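You operate a simulated robot arm through the tools that you are given. There is no shell and no other tool. Be economical: measure what you need, move in short steps, check, and stop when the job is done.

You run a simulated robot arm. Do the job below in one go: nothing can be reset, and whatever is moved stays where it is left.

Task
Take the grey refill and leave it on top of the blue soap.

Only the result counts: the job must be done as asked and must still hold three seconds after the hand-in. Knocking over, shifting, dropping, spilling or breaking anything else fails it.

Robot
A 6-joint arm with a two-finger parallel gripper, fixed in place. Base frame: the origin is at the foot of the arm, x ahead of it, y to its left, z up; the work surface is at about z = 0. Lengths are in m, angles in degrees, forces in N, time in s.
With the tool pointing down near the work surface it reaches from about 0.12 to 0.5 m from the base axis. Its first joint turns from -72.0 to 72.0 degrees. Payload 0.65 kg.
Tool frame: the origin (TCP) lies between the finger pads and is the grasp point; the fingertips stand 0.025 m ahead of it; z points along the fingers, y is the line along which they close. Largest opening 0.076 m; finger width 0.018, thickness 0.01; the body of the gripper, 0.036 by 0.078 m, starts 0.045 m behind the TCP.
Orientation is that of the tool frame in the base frame, as [roll, pitch, yaw] about the fixed x, y, z axes, in that order (R = Rz(yaw) Ry(pitch) Rx(roll)). With the fingers straight down and closing along the base's y, the tool's x points along the base's -x, its y along +y and its z along -z.

Tools
- The arm moves only by the tool jog_arm. Its argument "series" is a list of rows, each a list of 5 numbers: the gripper command, from -1 (shut) to 1 (fully open), values between in proportion, then the shift along the base's x, y, z in m, then the turn about the base's z in degrees. In form: [[claw, tx, ty, tz, yaw], ...]. A call has 1 to 10 rows; each row shifts and turns the commanded pose from where the row before left it. A row lasts 0.2 s, in which the tool goes at most 0.05 m and 8.6 degrees; a call with a longer step from one row to the next is refused whole, and so is a gripper value outside its range. Where a pose cannot be reached the arm comes as near as it can. A force on the tool above 40 N (or 10 N above the force at the start of the call, whichever is more), or a blocked arm, ends the call early, and 0.2 s more pass. Each finger travels about 0.108 m/s and halts on what it meets, pressing with about 38 N; the grip force reading is that of the motor and also rises with nothing between the fingers. The clock runs only during rows and for 0.2 s after the last one: add rows that do not move to give the fingers time. It gives the time, the measured TCP pose, the force on the tool (base axes), the opening and the grip force at its end, in the units of the frame above (readings bear some noise), and new pictures: "views" is both (left out), scene, wrist or none.
- Cameras (640 x 400 px; columns grow to the right, rows downward): "scene" is fixed at [0.0394, 0.2662, 0.4301]; the picture's right is [-0.87, -0.49, 0.00], its down [-0.20, 0.36, -0.91] and it looks along [0.44, -0.80, -0.41] (base axes); focal length 360 px, centre (320, 200). "wrist" rides on the gripper at [0.058, 0.011, -0.081] in the tool frame; the picture's right is [-0.18, 0.98, 0.00], its down [-0.75, -0.14, -0.64] and it looks along [-0.63, -0.12, 0.77] (tool axes); focal length 243 px, centre (320, 200). There is no depth. A picture from a camera that has moved, and an enlarged one, comes with that camera's place and axes in the base frame and with its lens. The place of the scene camera against the robot may be out by one fixed shift of up to 0.018 m in any direction.
- zoom(camera, box): a new picture of the part [left, top, right, bottom] of that camera's present view, enlarged. It takes no simulated time.
- sign_off(): hands the job in; it is judged then, once.

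Work in short steps. Places have to be worked out from the pictures, the camera data and where the tool is seen: move nearer, look again, correct. Check each grasp and each placing, and mend what went wrong. You have 90 turns and 170 pictures in all, those below and enlarged ones among them. Open the gripper and draw the arm clear of the work before you hand the job in, unless the task says otherwise; then end with one line.

The tools are called after "Call:" as a command line: name --pt "numbers of a row" for each row, then --argument value for the rest, lists and objects as JSON in quotes. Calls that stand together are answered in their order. jog_arm: Moves the arm, as the interface text tells. Its arguments: {"type":"object","properties":{"series":{"type":"array"},"views":{"type":"string","enum":["both","scene","wrist","none"]}},"required":["series"]} The other tools are called the same way: zoom (camera, box) takes an enlarged picture of a part of a camera's view; sign_off () hands the job in.

At the start:

```text
clock: 0.0
tool_pos: [0.2474, -0.1779, 0.2852]
ee_rot: [-179.9, 0.1, -179.9]
force: [0.2, -0.4, -0.1]
finger_gap: 0.0759
grasp_force: 0.1
```

scene: 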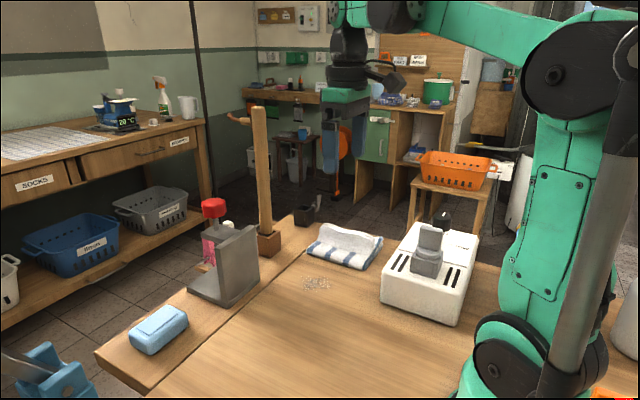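
wrist: 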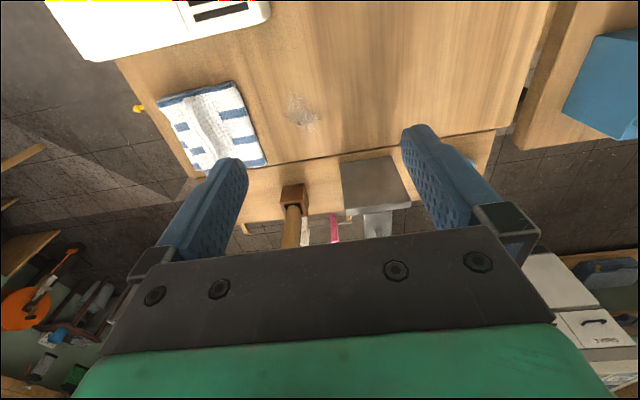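

I'll zoom on the two areas of interest first: the grey object on the white appliance, and the blue soap.

Call:
zoom --camera "scene" --box '[360, 190, 520, 340]'

Call:
zoom --camera "scene" --box '[90, 180, 310, 390]'

```text
2.67 times, centred on (440, 265) of scene
camera zoom: at [0.0394, 0.2662, 0.4301], right [-0.87, -0.49, 0.0], down [-0.2, 0.36, -0.91], along [0.44, -0.8, -0.41], focal length 959 px, centre (0, 27)
```

zoom: 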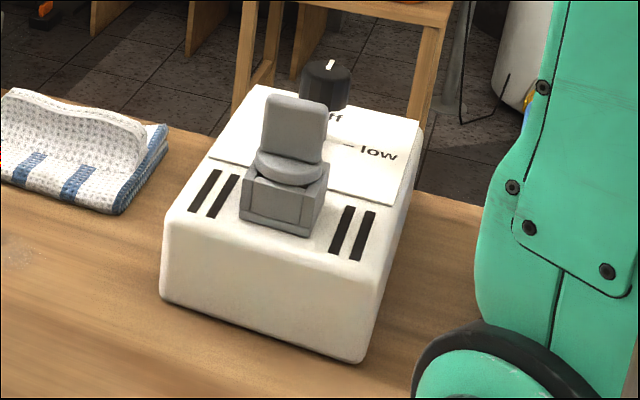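

```text
1.90 times, centred on (200, 285) of scene
camera zoom: at [0.0394, 0.2662, 0.4301], right [-0.87, -0.49, 0.0], down [-0.2, 0.36, -0.91], along [0.44, -0.8, -0.41], focal length 685 px, centre (549, 38)
```

zoom: 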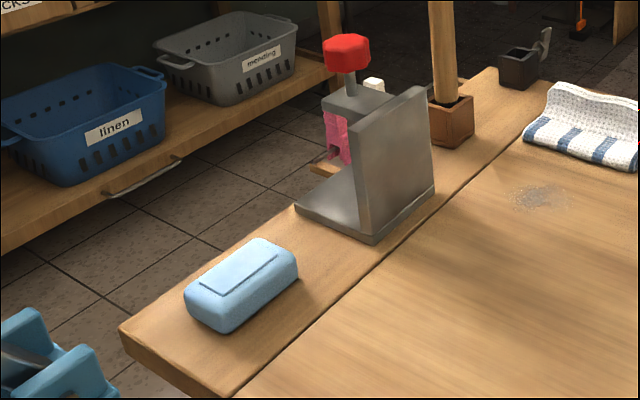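

The grey refill sits in the holder on the white appliance, at roughly (0.13, -0.27). The soap is at roughly (0.475, 0.01). I'll move above the refill at the current height and look down with the wrist camera.

Call:
jog_arm --pt "1 -0.03 -0.02 0 0" --pt "1 -0.03 -0.02 0 0" --pt "1 -0.03 -0.02 0 0" --pt "1 -0.03 -0.02 0 0" --pt "1 0 0 0 0"

```text
clock: 1.2
tool_pos: [0.1279, -0.2572, 0.2858]
ee_rot: [-179.9, 0.1, 180.0]
force: [0.2, 0.2, 1.0]
finger_gap: 0.0761
grasp_force: 0.2
camera wrist: at [0.0706, -0.2453, 0.3656], right [0.18, 0.98, 0.0], down [0.75, -0.14, 0.64], along [0.63, -0.12, -0.76], focal length 243 px, centre (320, 200)
```

scene: 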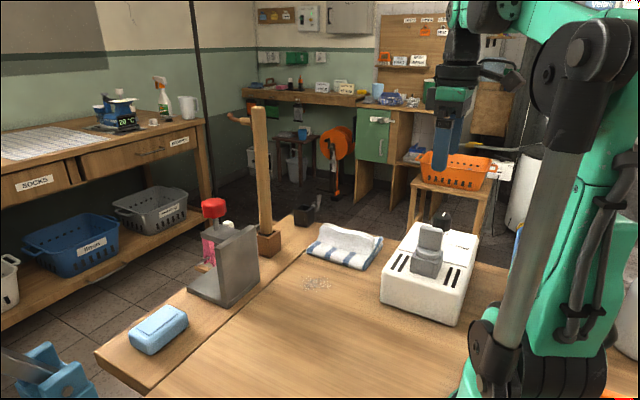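
wrist: 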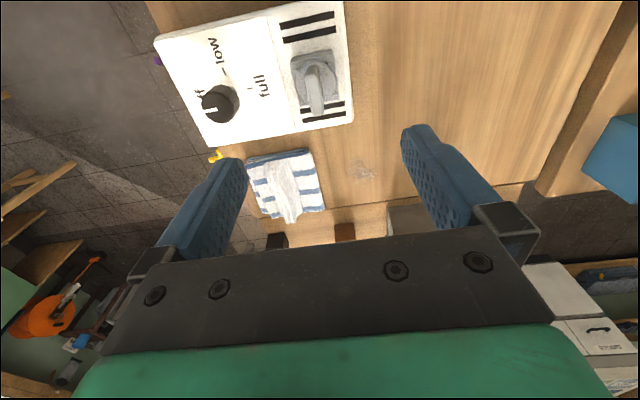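

Call:
zoom --camera "wrist" --box '[260, 20, 380, 140]'

```text
3.33 times, centred on (320, 80) of wrist
camera zoom: at [0.0706, -0.2453, 0.3656], right [0.18, 0.98, 0.0], down [0.75, -0.14, 0.64], along [0.63, -0.12, -0.76], focal length 809 px, centre (320, 600)
```

zoom: 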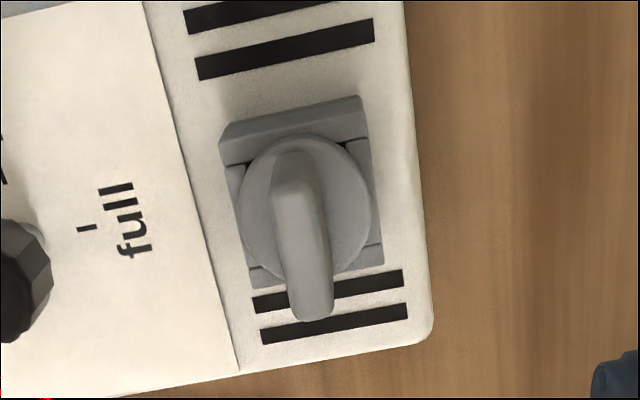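

The refill is a disc with an upright tab running along x, centred at about (0.134, -0.262), so the current yaw suits the grasp. I'll centre on it and descend partway.

Call:
jog_arm --pt "0.6 0.005 -0.005 -0.03 0" --pt "0.6 0 0 -0.04 0" --pt "0.6 0 0 -0.03 0" --pt "0.6 0 0 0 0"

Call:
zoom --camera "scene" --box '[360, 150, 520, 300]'

Call:
zoom --camera "wrist" --box '[220, 20, 420, 180]'

```text
clock: 2.2
tool_pos: [0.1324, -0.262, 0.1846]
ee_rot: [180.0, 0.1, 180.0]
force: [0.3, -0.2, -0.2]
finger_gap: 0.0609
grasp_force: 0.0
camera wrist: at [0.0757, -0.2492, 0.2649], right [0.18, 0.98, 0.0], down [0.75, -0.14, 0.64], along [0.63, -0.12, -0.76], focal length 243 px, centre (320, 200)
```

scene: 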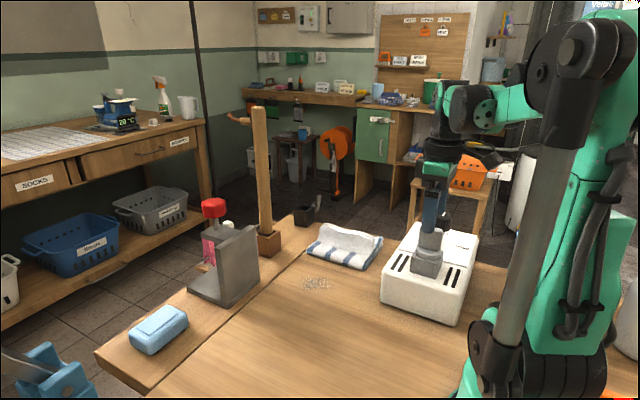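
wrist: 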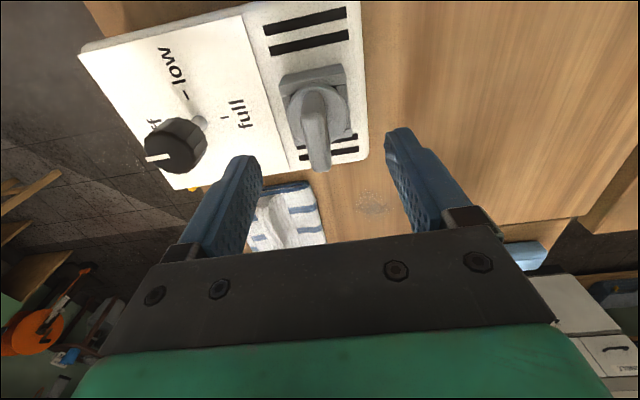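

```text
2.67 times, centred on (440, 225) of scene
camera zoom: at [0.0394, 0.2662, 0.4301], right [-0.87, -0.49, 0.0], down [-0.2, 0.36, -0.91], along [0.44, -0.8, -0.41], focal length 959 px, centre (0, 133)
```

zoom: 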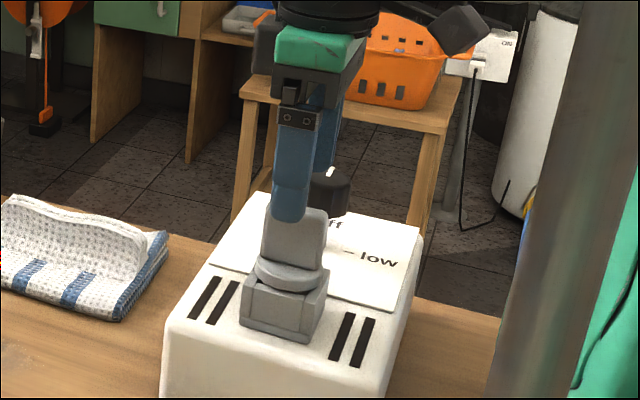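

```text
2.50 times, centred on (320, 100) of wrist
camera zoom: at [0.0757, -0.2492, 0.2649], right [0.18, 0.98, 0.0], down [0.75, -0.14, 0.64], along [0.63, -0.12, -0.76], focal length 606 px, centre (320, 450)
```

zoom: 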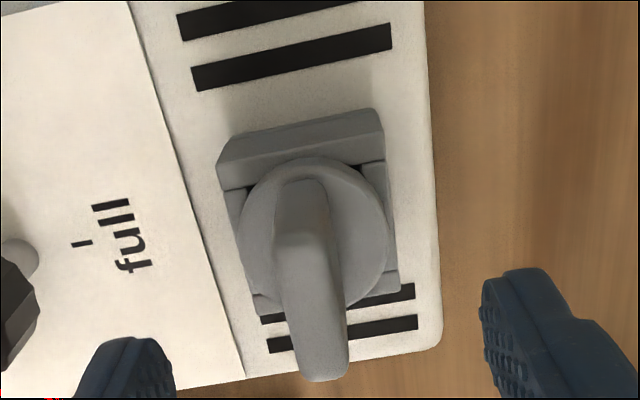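

The two wrist views put the tab top at z≈0.143 and the appliance top at about 0.075, with the disc top near 0.105. I'll descend to TCP z≈0.140, keeping the fingertips above the disc.

Call:
jog_arm --pt "0.6 0.001 0 -0.025 0" --pt "0.6 0 0 -0.02 0" --pt "0.6 0 0 0 0"

Call:
zoom --camera "scene" --box '[380, 180, 480, 290]'

Call:
zoom --camera "wrist" --box '[220, 60, 420, 220]'

```text
clock: 3.0
tool_pos: [0.1349, -0.2609, 0.1405]
ee_rot: [-179.8, 0.0, 180.0]
force: [0.7, 0.9, -0.2]
finger_gap: 0.0608
grasp_force: 0.1
camera wrist: at [0.0765, -0.2501, 0.2202], right [0.18, 0.98, 0.0], down [0.75, -0.14, 0.64], along [0.63, -0.12, -0.76], focal length 243 px, centre (320, 200)
```

scene: 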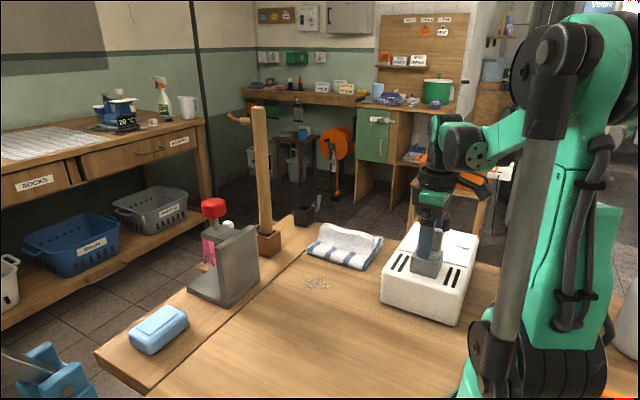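
wrist: 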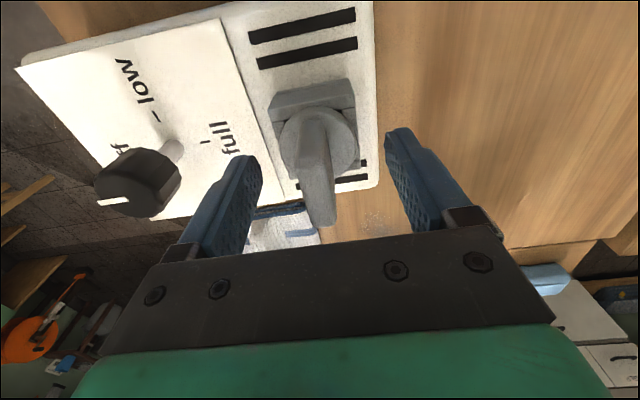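

```text
3.64 times, centred on (430, 235) of scene
camera zoom: at [0.0394, 0.2662, 0.4301], right [-0.87, -0.49, 0.0], down [-0.2, 0.36, -0.91], along [0.44, -0.8, -0.41], focal length 1308 px, centre (-80, 73)
```

zoom: 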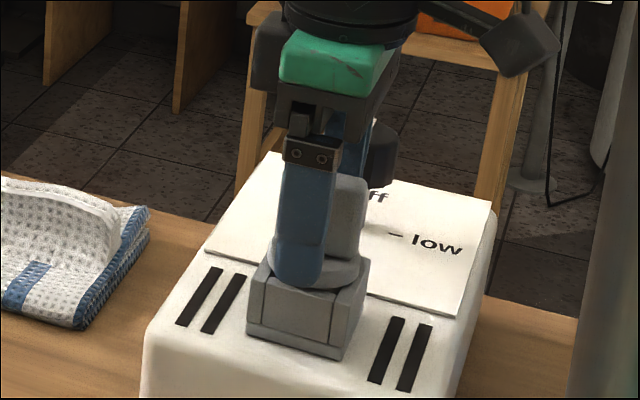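

```text
2.50 times, centred on (320, 140) of wrist
camera zoom: at [0.0765, -0.2501, 0.2202], right [0.18, 0.98, 0.0], down [0.75, -0.14, 0.64], along [0.63, -0.12, -0.76], focal length 606 px, centre (320, 350)
```

zoom: 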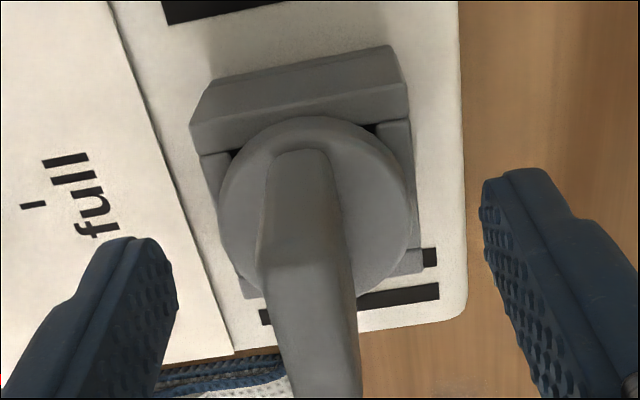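

The fingers straddle the tab, with the tips just above the disc. I'll nudge y by -2 mm, close near contact and check the centring.

Call:
jog_arm --pt "0.2 0 -0.002 -0.003 0" --pt "-0.3 0 0 0 0" --pt "-0.3 0 0 0 0" --views "none"

Call:
zoom --camera "wrist" --box '[220, 60, 420, 220]'

```text
clock: 3.8
tool_pos: [0.1336, -0.2646, 0.1372]
ee_rot: [-179.9, 0.1, -180.0]
force: [-0.7, -0.3, 0.4]
finger_gap: 0.0267
grasp_force: 0.2
```

```text
2.50 times, centred on (320, 140) of wrist
camera zoom: at [0.0764, -0.2519, 0.2174], right [0.18, 0.98, 0.0], down [0.75, -0.14, 0.64], along [0.63, -0.12, -0.76], focal length 606 px, centre (320, 350)
```

zoom: 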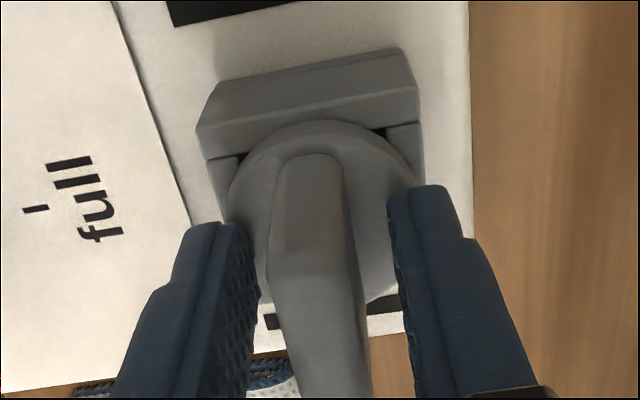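

The tab sits nearer the -y finger by about 3 mm, so I'll shift -y and close.

Call:
jog_arm --pt "-0.3 0 -0.0025 0 0" --pt "-0.5 0 0 0 0" --pt "-1 0 0 0 0" --pt "-1 0 0 0 0" --views "none"

Call:
zoom --camera "wrist" --box '[220, 60, 420, 220]'

```text
clock: 4.8
tool_pos: [0.135, -0.2667, 0.1384]
ee_rot: [-180.0, 0.0, 179.9]
force: [0.4, 0.3, -0.4]
finger_gap: 0.0111
grasp_force: 31.9
```

```text
2.50 times, centred on (320, 140) of wrist
camera zoom: at [0.0766, -0.2545, 0.2173], right [0.18, 0.98, 0.0], down [0.75, -0.14, 0.64], along [0.63, -0.12, -0.76], focal length 606 px, centre (320, 350)
```

zoom: 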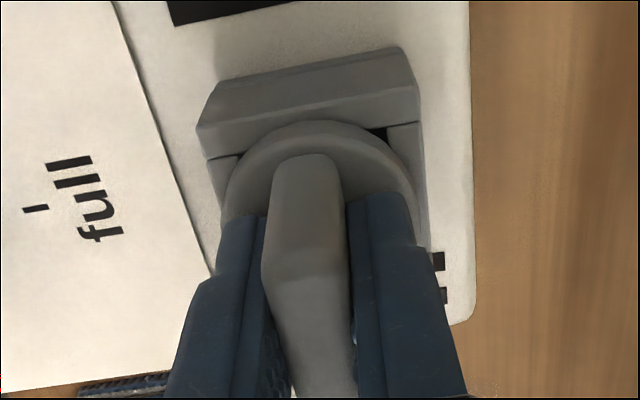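

The tab is gripped (gap 11 mm). I'll lift gently a few millimetres and watch the force.

Call:
jog_arm --pt "-1 0 0 0.002 0" --pt "-1 0 0 0.002 0" --pt "-1 0 0 0 0"

Call:
zoom --camera "scene" --box '[380, 180, 480, 290]'

```text
clock: 5.6
tool_pos: [0.1347, -0.266, 0.1413]
ee_rot: [-179.8, 0.2, 180.0]
force: [1.1, 0.2, -1.1]
finger_gap: 0.0114
grasp_force: 32.2
camera wrist: at [0.0764, -0.2545, 0.2217], right [0.18, 0.98, 0.0], down [0.75, -0.14, 0.64], along [0.63, -0.12, -0.76], focal length 243 px, centre (320, 200)
```

scene: 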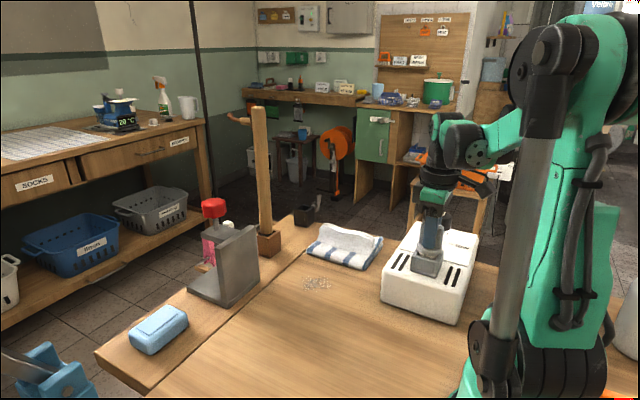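
wrist: 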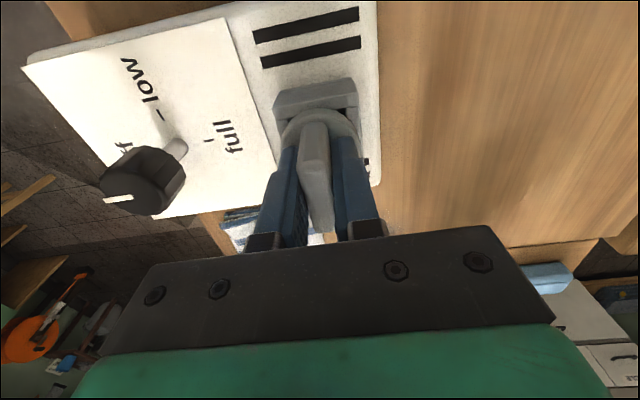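

```text
3.64 times, centred on (430, 235) of scene
camera zoom: at [0.0394, 0.2662, 0.4301], right [-0.87, -0.49, 0.0], down [-0.2, 0.36, -0.91], along [0.44, -0.8, -0.41], focal length 1308 px, centre (-80, 73)
```

zoom: 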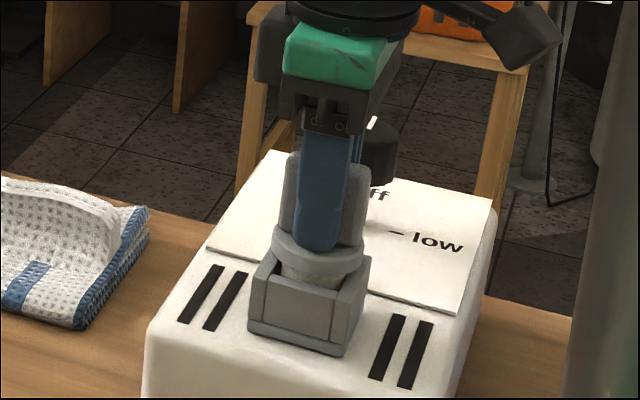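

The refill is sliding up out of its holder with little force. I'll continue straight up.

Call:
jog_arm --pt "-1 0 0 0.01 0" --pt "-1 0 0 0.015 0" --pt "-1 0 0 0.02 0" --pt "-1 0 0 0.02 0" --pt "-1 0 0 0.02 0" --pt "-1 0 0 0 0"

Call:
zoom --camera "scene" --box '[370, 140, 490, 280]'

```text
clock: 7.0
tool_pos: [0.135, -0.2665, 0.2264]
ee_rot: [-179.9, 0.1, 180.0]
force: [-0.2, 0.3, -0.4]
finger_gap: 0.0112
grasp_force: 32.4
camera wrist: at [0.0769, -0.2547, 0.3065], right [0.18, 0.98, 0.0], down [0.75, -0.14, 0.64], along [0.63, -0.12, -0.76], focal length 243 px, centre (320, 200)
```

scene: 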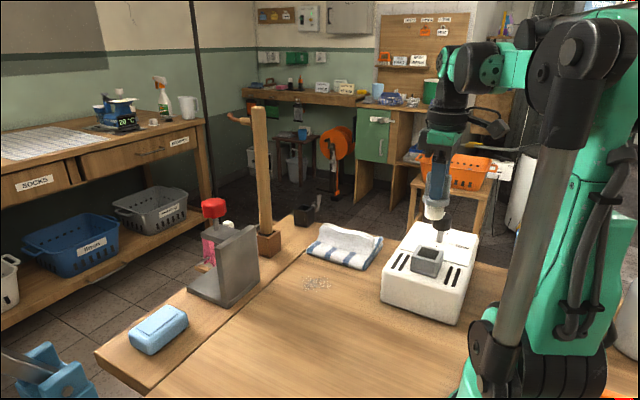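
wrist: 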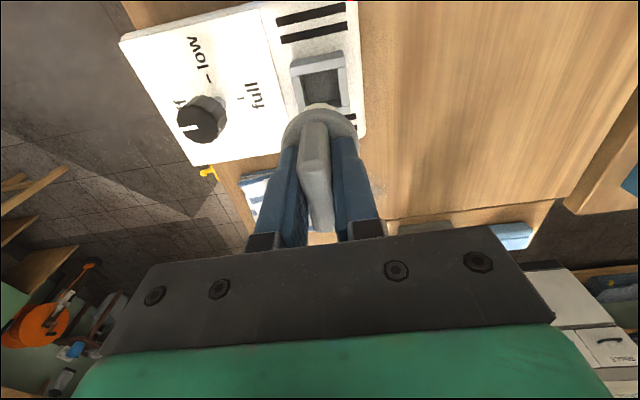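

```text
2.86 times, centred on (430, 210) of scene
camera zoom: at [0.0394, 0.2662, 0.4301], right [-0.87, -0.49, 0.0], down [-0.2, 0.36, -0.91], along [0.44, -0.8, -0.41], focal length 1028 px, centre (6, 171)
```

zoom: 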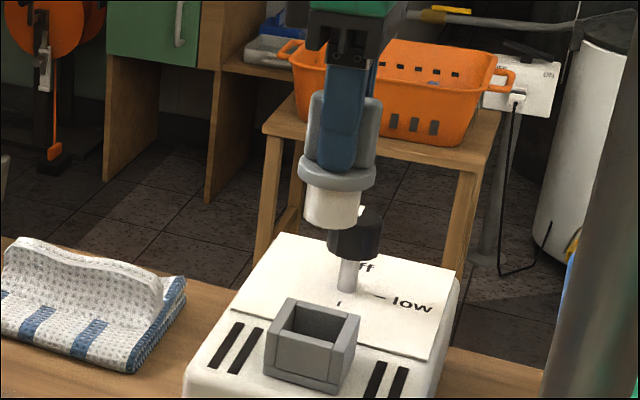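

The refill is clear of the holder: grey disc, white cylindrical body, tool holding the tab. I'll swing toward the soap over open table, staying well short of the press and post.

Call:
jog_arm --pt "-1 0.01 0.026 0.006 0" --pt "-1 0.01 0.027 0.006 0" --pt "-1 0.01 0.027 0.006 0" --pt "-1 0.01 0.027 0.006 0" --pt "-1 0.01 0.027 0 0" --pt "-1 0.01 0.027 0 0" --pt "-1 0.01 0.027 0 0" --pt "-1 0.015 0.027 0 0" --pt "-1 0.015 0.027 0 0" --pt "-1 0.015 0.027 0 0"

```text
clock: 9.2
tool_pos: [0.2501, 0.0021, 0.2514]
ee_rot: [-179.9, 0.1, 180.0]
force: [0.7, -0.4, -0.6]
finger_gap: 0.0112
grasp_force: 32.2
camera wrist: at [0.1922, 0.0145, 0.331], right [0.19, 0.98, 0.0], down [0.75, -0.14, 0.64], along [0.63, -0.12, -0.76], focal length 243 px, centre (320, 200)
```

scene: 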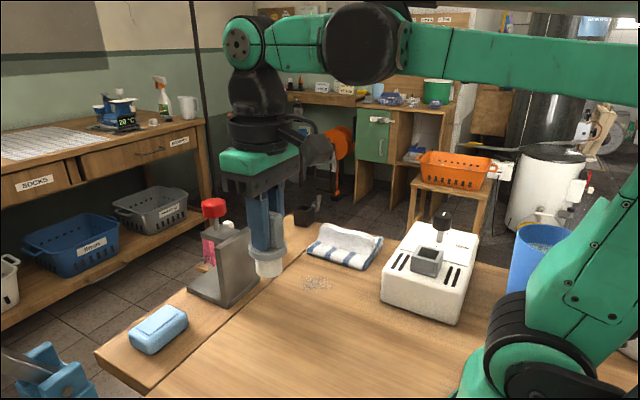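
wrist: 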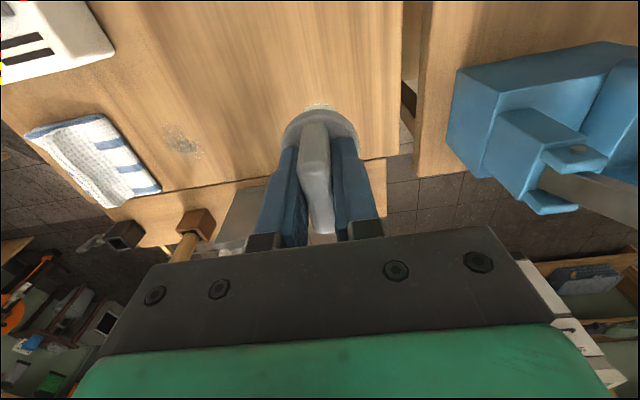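

The soap is hidden behind the gripper in this view. I'll extend forward at height to x≈0.44, where it should appear above the refill in the wrist picture.

Call:
jog_arm --pt "-1 0.038 0 0 0" --pt "-1 0.038 0 0 0" --pt "-1 0.038 0 0 0" --pt "-1 0.038 0 0 0" --pt "-1 0.038 0 0 0" --pt "-1 0 0 0 0"

```text
clock: 10.6
tool_pos: [0.4378, 0.0039, 0.2507]
ee_rot: [-179.9, 0.1, -179.9]
force: [0.6, 0.3, -1.0]
finger_gap: 0.0114
grasp_force: 31.6
camera wrist: at [0.3802, 0.0147, 0.33], right [0.18, 0.98, 0.0], down [0.75, -0.14, 0.64], along [0.63, -0.12, -0.76], focal length 243 px, centre (320, 200)
```

scene: 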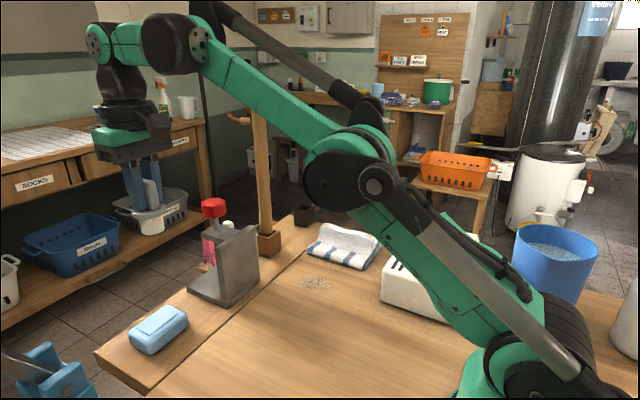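
wrist: 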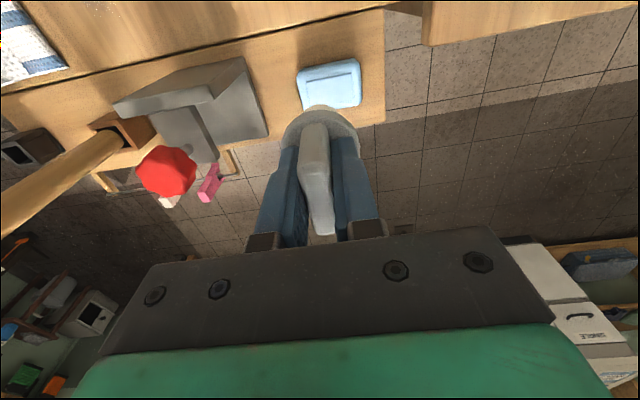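

The wrist view puts the soap top centre at about (0.458, 0.010), z≈0.03. I'll align and descend partway, then recheck.

Call:
jog_arm --pt "-1 0.02 0.006 -0.02 0" --pt "-1 0 0 -0.04 0" --pt "-1 0 0 -0.04 0" --pt "-1 0 0 0 0"

Call:
zoom --camera "wrist" --box '[240, 20, 400, 148]'

Call:
zoom --camera "scene" --box '[70, 200, 270, 370]'

```text
clock: 11.6
tool_pos: [0.4528, 0.0083, 0.1456]
ee_rot: [-179.9, 0.1, 180.0]
force: [-0.3, -1.1, -0.7]
finger_gap: 0.0113
grasp_force: 32.0
out of reach, approached as far as the arm can: row 1
camera wrist: at [0.3952, 0.0191, 0.2265], right [0.18, 0.98, 0.0], down [0.75, -0.14, 0.64], along [0.63, -0.12, -0.76], focal length 243 px, centre (320, 200)
```

scene: 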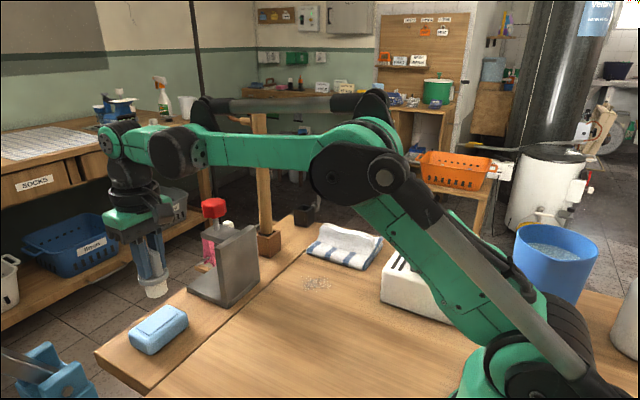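
wrist: 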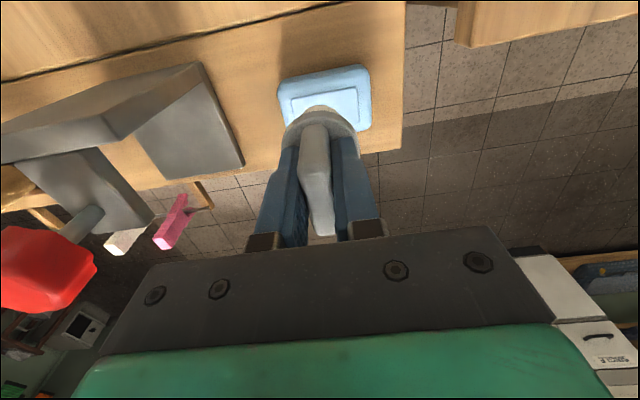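

```text
3.12 times, centred on (320, 84) of wrist
camera zoom: at [0.3952, 0.0191, 0.2265], right [0.18, 0.98, 0.0], down [0.75, -0.14, 0.64], along [0.63, -0.12, -0.76], focal length 758 px, centre (320, 562)
```

zoom: 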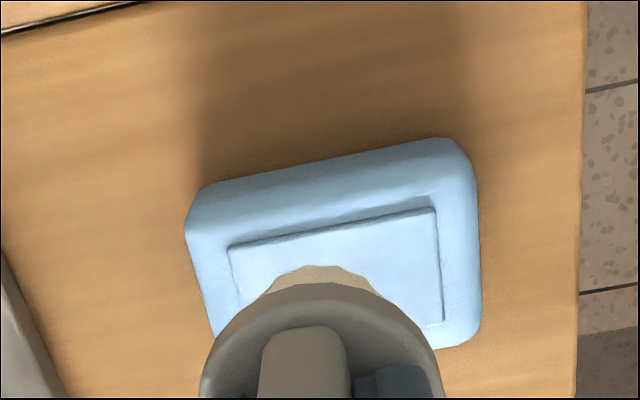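

```text
2.35 times, centred on (170, 285) of scene
camera zoom: at [0.0394, 0.2662, 0.4301], right [-0.87, -0.49, 0.0], down [-0.2, 0.36, -0.91], along [0.44, -0.8, -0.41], focal length 846 px, centre (673, 0)
```

zoom: 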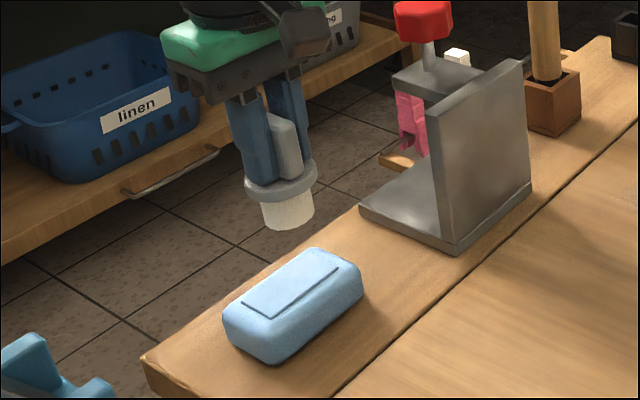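

Refined from this closer view: the panel centre is about (0.466, 0.011), so the refill needs roughly +12 mm in x. I'll lower to z≈0.108 while shifting forward, then look.

Call:
jog_arm --pt "-1 0 0 -0.02 0" --pt "-1 0.012 0 -0.018 0" --pt "-1 0 0 0 0"

Call:
zoom --camera "wrist" --box '[240, 20, 400, 148]'

Call:
zoom --camera "scene" --box '[100, 240, 240, 370]'

```text
clock: 12.4
tool_pos: [0.4646, 0.0081, 0.1083]
ee_rot: [-179.9, 0.0, -180.0]
force: [0.5, 0.0, -0.7]
finger_gap: 0.0113
grasp_force: 31.8
camera wrist: at [0.407, 0.0193, 0.1884], right [0.18, 0.98, 0.0], down [0.75, -0.14, 0.64], along [0.63, -0.12, -0.76], focal length 243 px, centre (320, 200)
```

scene: 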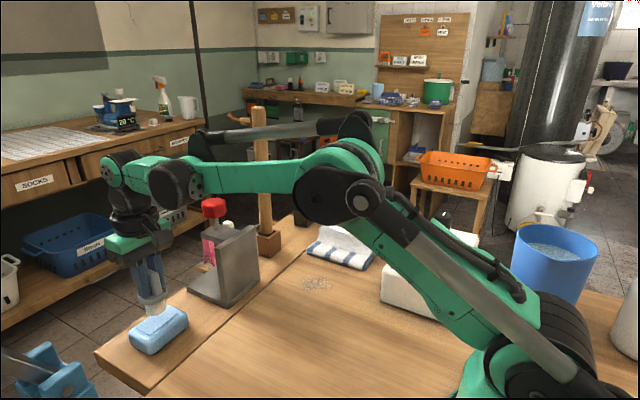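
wrist: 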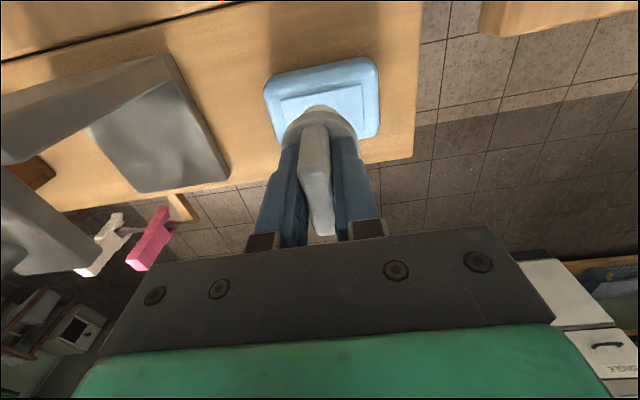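

```text
3.12 times, centred on (320, 84) of wrist
camera zoom: at [0.407, 0.0193, 0.1884], right [0.18, 0.98, 0.0], down [0.75, -0.14, 0.64], along [0.63, -0.12, -0.76], focal length 758 px, centre (320, 562)
```

zoom: 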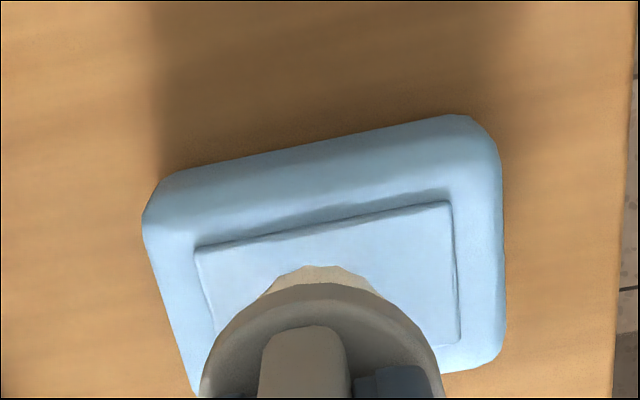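

```text
3.08 times, centred on (170, 305) of scene
camera zoom: at [0.0394, 0.2662, 0.4301], right [-0.87, -0.49, 0.0], down [-0.2, 0.36, -0.91], along [0.44, -0.8, -0.41], focal length 1107 px, centre (782, -123)
```

zoom: 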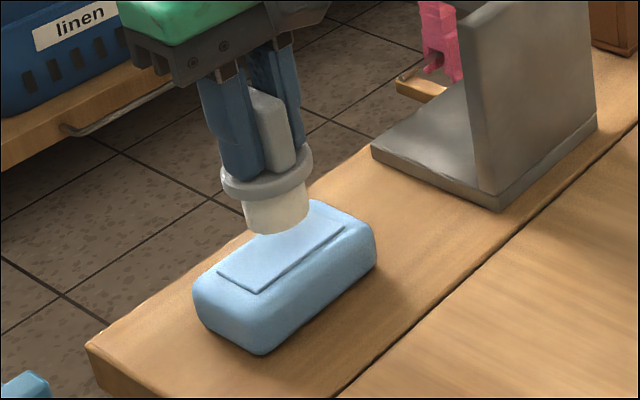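

The refill now lines up with the panel centre in x and y, with about 18 mm of gap left. I'll lower 12 mm, then in small steps until contact.

Call:
jog_arm --pt "-1 0.001 0 -0.006 0" --pt "-1 0 0 -0.006 0" --pt "-1 0 0 0 0" --views "none"

Call:
zoom --camera "scene" --box '[100, 240, 240, 370]'

```text
clock: 13.2
tool_pos: [0.4658, 0.0074, 0.0964]
ee_rot: [-179.9, 0.1, -179.9]
force: [-0.2, -0.2, -0.4]
finger_gap: 0.0115
grasp_force: 32.3
```

```text
3.08 times, centred on (170, 305) of scene
camera zoom: at [0.0394, 0.2662, 0.4301], right [-0.87, -0.49, 0.0], down [-0.2, 0.36, -0.91], along [0.44, -0.8, -0.41], focal length 1107 px, centre (782, -123)
```

zoom: 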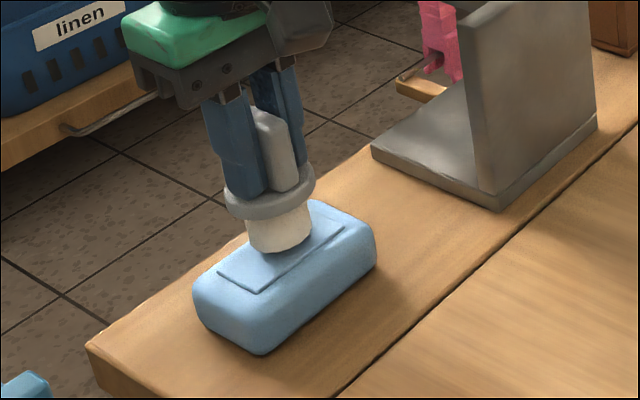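

The body is only a few millimetres above the panel and centred on it. I'll go down in 1.5–2 mm steps, watching the force.

Call:
jog_arm --pt "-1 0 0 -0.002 0" --pt "-1 0 0 -0.0015 0" --pt "-1 0 0 0 0" --views "none"

Call:
zoom --camera "scene" --box '[130, 270, 210, 350]'

```text
clock: 14.0
tool_pos: [0.467, 0.0075, 0.0931]
ee_rot: [-179.9, 0.0, -180.0]
force: [-0.4, 0.4, -0.5]
finger_gap: 0.0112
grasp_force: 31.6
```

```text
5.00 times, centred on (170, 310) of scene
camera zoom: at [0.0394, 0.2662, 0.4301], right [-0.87, -0.49, 0.0], down [-0.2, 0.36, -0.91], along [0.44, -0.8, -0.41], focal length 1799 px, centre (1070, -350)
```

zoom: 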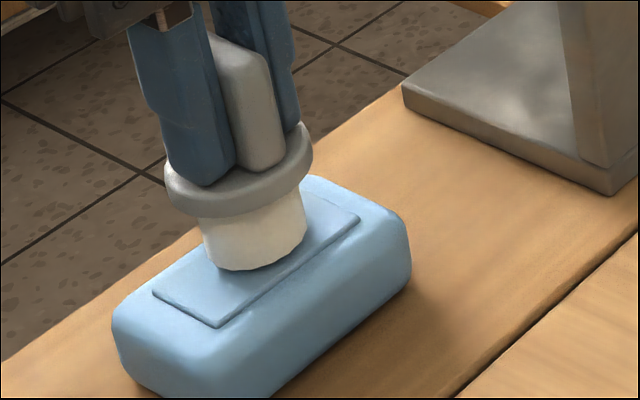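

There's no contact force yet, so I'll keep stepping down.

Call:
jog_arm --pt "-1 0 0 -0.0015 0" --pt "-1 0 0 -0.0015 0" --pt "-1 0 0 0 0" --views "none"

Call:
zoom --camera "scene" --box '[130, 270, 210, 350]'

```text
clock: 14.8
tool_pos: [0.4666, 0.0084, 0.0898]
ee_rot: [-180.0, 0.1, -180.0]
force: [-0.2, -0.7, -0.4]
finger_gap: 0.0111
grasp_force: 31.8
```

```text
5.00 times, centred on (170, 310) of scene
camera zoom: at [0.0394, 0.2662, 0.4301], right [-0.87, -0.49, 0.0], down [-0.2, 0.36, -0.91], along [0.44, -0.8, -0.41], focal length 1799 px, centre (1070, -350)
```

zoom: 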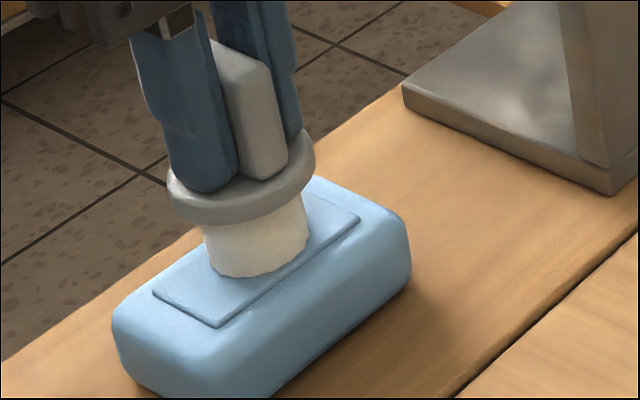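

There's still no reaction force. I'll continue in 1 mm steps.

Call:
jog_arm --pt "-1 0 0 -0.001 0" --pt "-1 0 0 -0.001 0" --pt "-1 0 0 0 0" --views "none"

Call:
zoom --camera "scene" --box '[130, 270, 210, 350]'

```text
clock: 15.6
tool_pos: [0.4659, 0.0069, 0.0888]
ee_rot: [-179.9, 0.1, 180.0]
force: [0.1, -0.1, -0.2]
finger_gap: 0.0115
grasp_force: 31.7
```

```text
5.00 times, centred on (170, 310) of scene
camera zoom: at [0.0394, 0.2662, 0.4301], right [-0.87, -0.49, 0.0], down [-0.2, 0.36, -0.91], along [0.44, -0.8, -0.41], focal length 1799 px, centre (1070, -350)
```

zoom: 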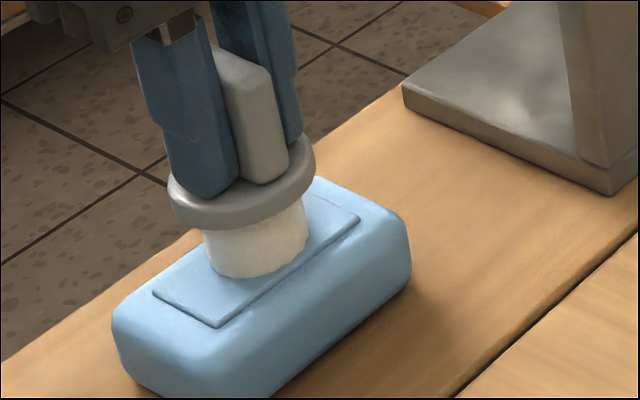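

The bottom rim barely moved this time, so contact may be close. Another 1 mm step.

Call:
jog_arm --pt "-1 0 0 -0.001 0" --pt "-1 0 0 0 0" --views "none"

Call:
zoom --camera "scene" --box '[130, 270, 210, 350]'

```text
clock: 16.2
tool_pos: [0.4664, 0.0074, 0.0886]
ee_rot: [-179.9, 0.1, 180.0]
force: [0.0, -1.5, 11.8]
finger_gap: 0.0112
grasp_force: 31.6
```

```text
5.00 times, centred on (170, 310) of scene
camera zoom: at [0.0394, 0.2662, 0.4301], right [-0.87, -0.49, 0.0], down [-0.2, 0.36, -0.91], along [0.44, -0.8, -0.41], focal length 1799 px, centre (1070, -350)
```

zoom: 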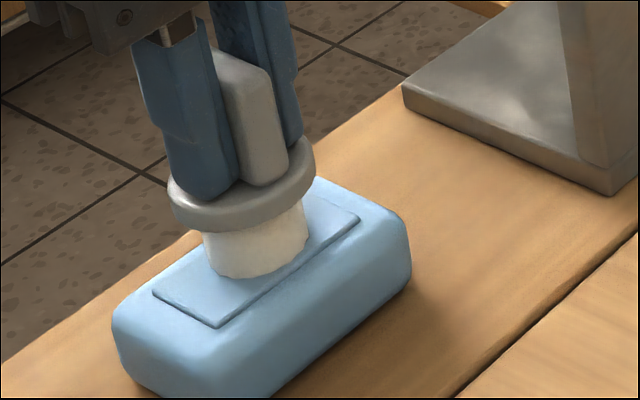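

Contact confirmed by 12 N of upward force. I'll ease back 0.7 mm and open the fingers gradually, leaving them clear of the tab.

Call:
jog_arm --pt "-1 0 0 0.0007 0" --pt "-0.6 0 0 0 0" --pt "-0.5 0 0 0 0" --pt "-0.2 0 0 0 0" --pt "0.1 0 0 0 0" --pt "0.1 0 0 0 0"

Call:
zoom --camera "scene" --box '[130, 270, 210, 350]'

```text
clock: 17.6
tool_pos: [0.4671, 0.0076, 0.0878]
ee_rot: [-179.9, 0.1, 179.9]
force: [0.0, 0.3, 0.1]
finger_gap: 0.0416
grasp_force: 0.1
camera wrist: at [0.4085, 0.0198, 0.1686], right [0.18, 0.98, 0.0], down [0.75, -0.14, 0.64], along [0.63, -0.12, -0.76], focal length 243 px, centre (320, 200)
```

scene: 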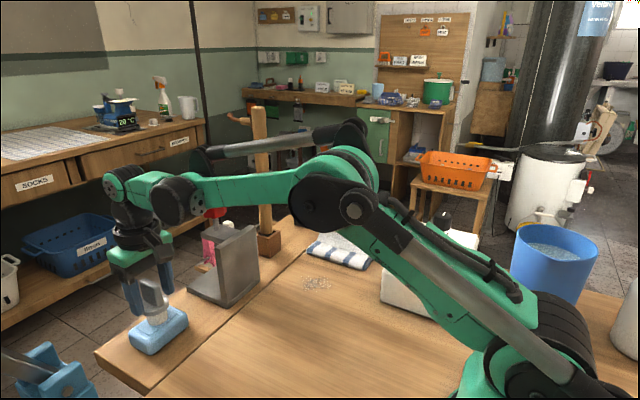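
wrist: 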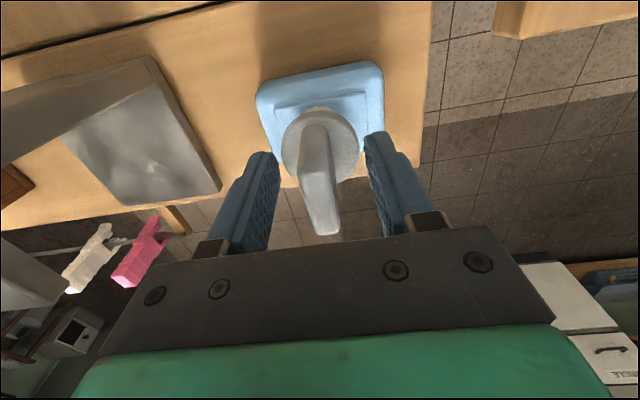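

```text
5.00 times, centred on (170, 310) of scene
camera zoom: at [0.0394, 0.2662, 0.4301], right [-0.87, -0.49, 0.0], down [-0.2, 0.36, -0.91], along [0.44, -0.8, -0.41], focal length 1799 px, centre (1070, -350)
```

zoom: 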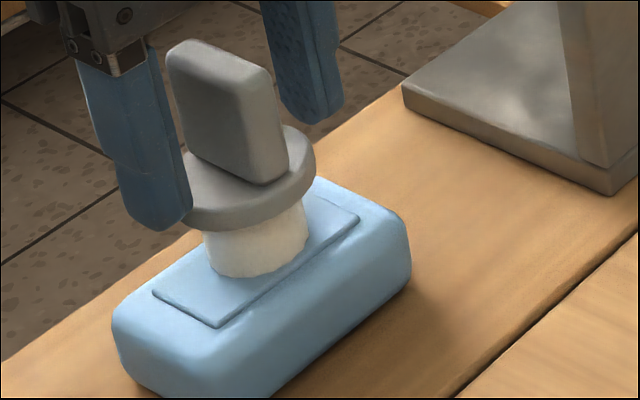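

The refill stands upright on the soap, with the fingers clear on both sides. I'll rise straight up, slowly at first, then pull back. Straight up at this radius is limited in reach, so I'll add a retract in -x once the fingers are above the tab.

Call:
jog_arm --pt "0.3 0 0 0.005 0" --pt "0.3 0 0 0.015 0" --pt "0.3 0 0 0.02 0" --pt "0.3 0 0 0.02 0" --pt "0.3 -0.01 0 0.02 0" --pt "0.3 -0.03 0 0.03 0" --pt "0.3 -0.04 0 0.02 0" --pt "0.3 -0.04 0 0 0" --pt "0.3 -0.04 0 0 0" --pt "0.3 0 0 0 0"

Call:
zoom --camera "scene" --box '[100, 220, 240, 370]'

```text
clock: 19.8
tool_pos: [0.3052, 0.0083, 0.2184]
ee_rot: [180.0, 0.2, 180.0]
force: [0.1, -0.6, -0.7]
finger_gap: 0.0495
grasp_force: 0.1
camera wrist: at [0.2482, 0.0206, 0.2985], right [0.18, 0.98, 0.0], down [0.75, -0.14, 0.64], along [0.63, -0.12, -0.76], focal length 243 px, centre (320, 200)
```

scene: 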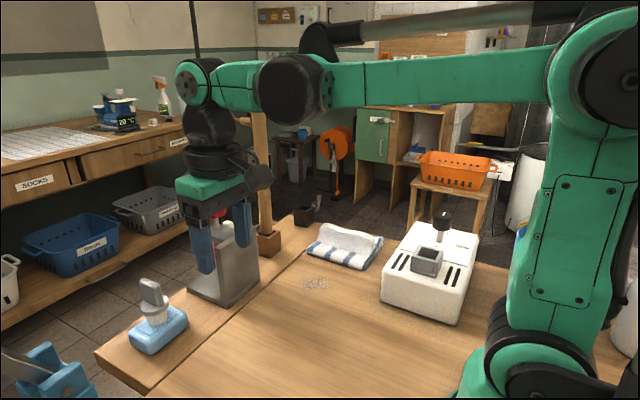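
wrist: 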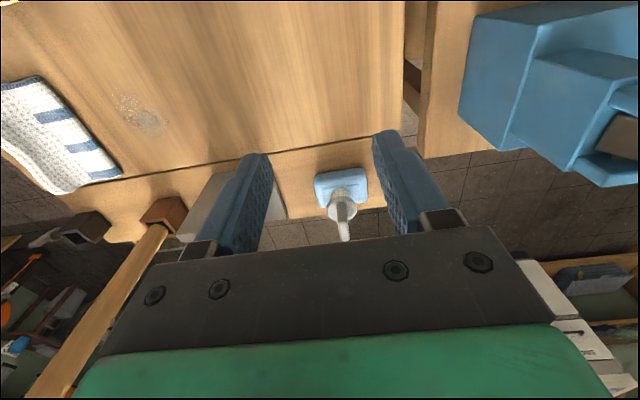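

```text
2.67 times, centred on (170, 295) of scene
camera zoom: at [0.0394, 0.2662, 0.4301], right [-0.87, -0.49, 0.0], down [-0.2, 0.36, -0.91], along [0.44, -0.8, -0.41], focal length 959 px, centre (720, -53)
```

zoom: 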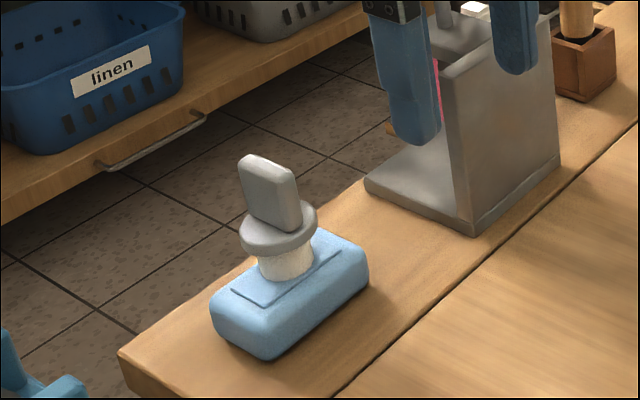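

The refill stands stably on the soap, nothing else appears moved, and the arm is open and clear, so I'm handing in.

Call:
sign_off

```text
The job is handed in.
```

The grey refill is standing upright on top of the blue soap, the gripper is open and clear, and nothing else appears to have moved.
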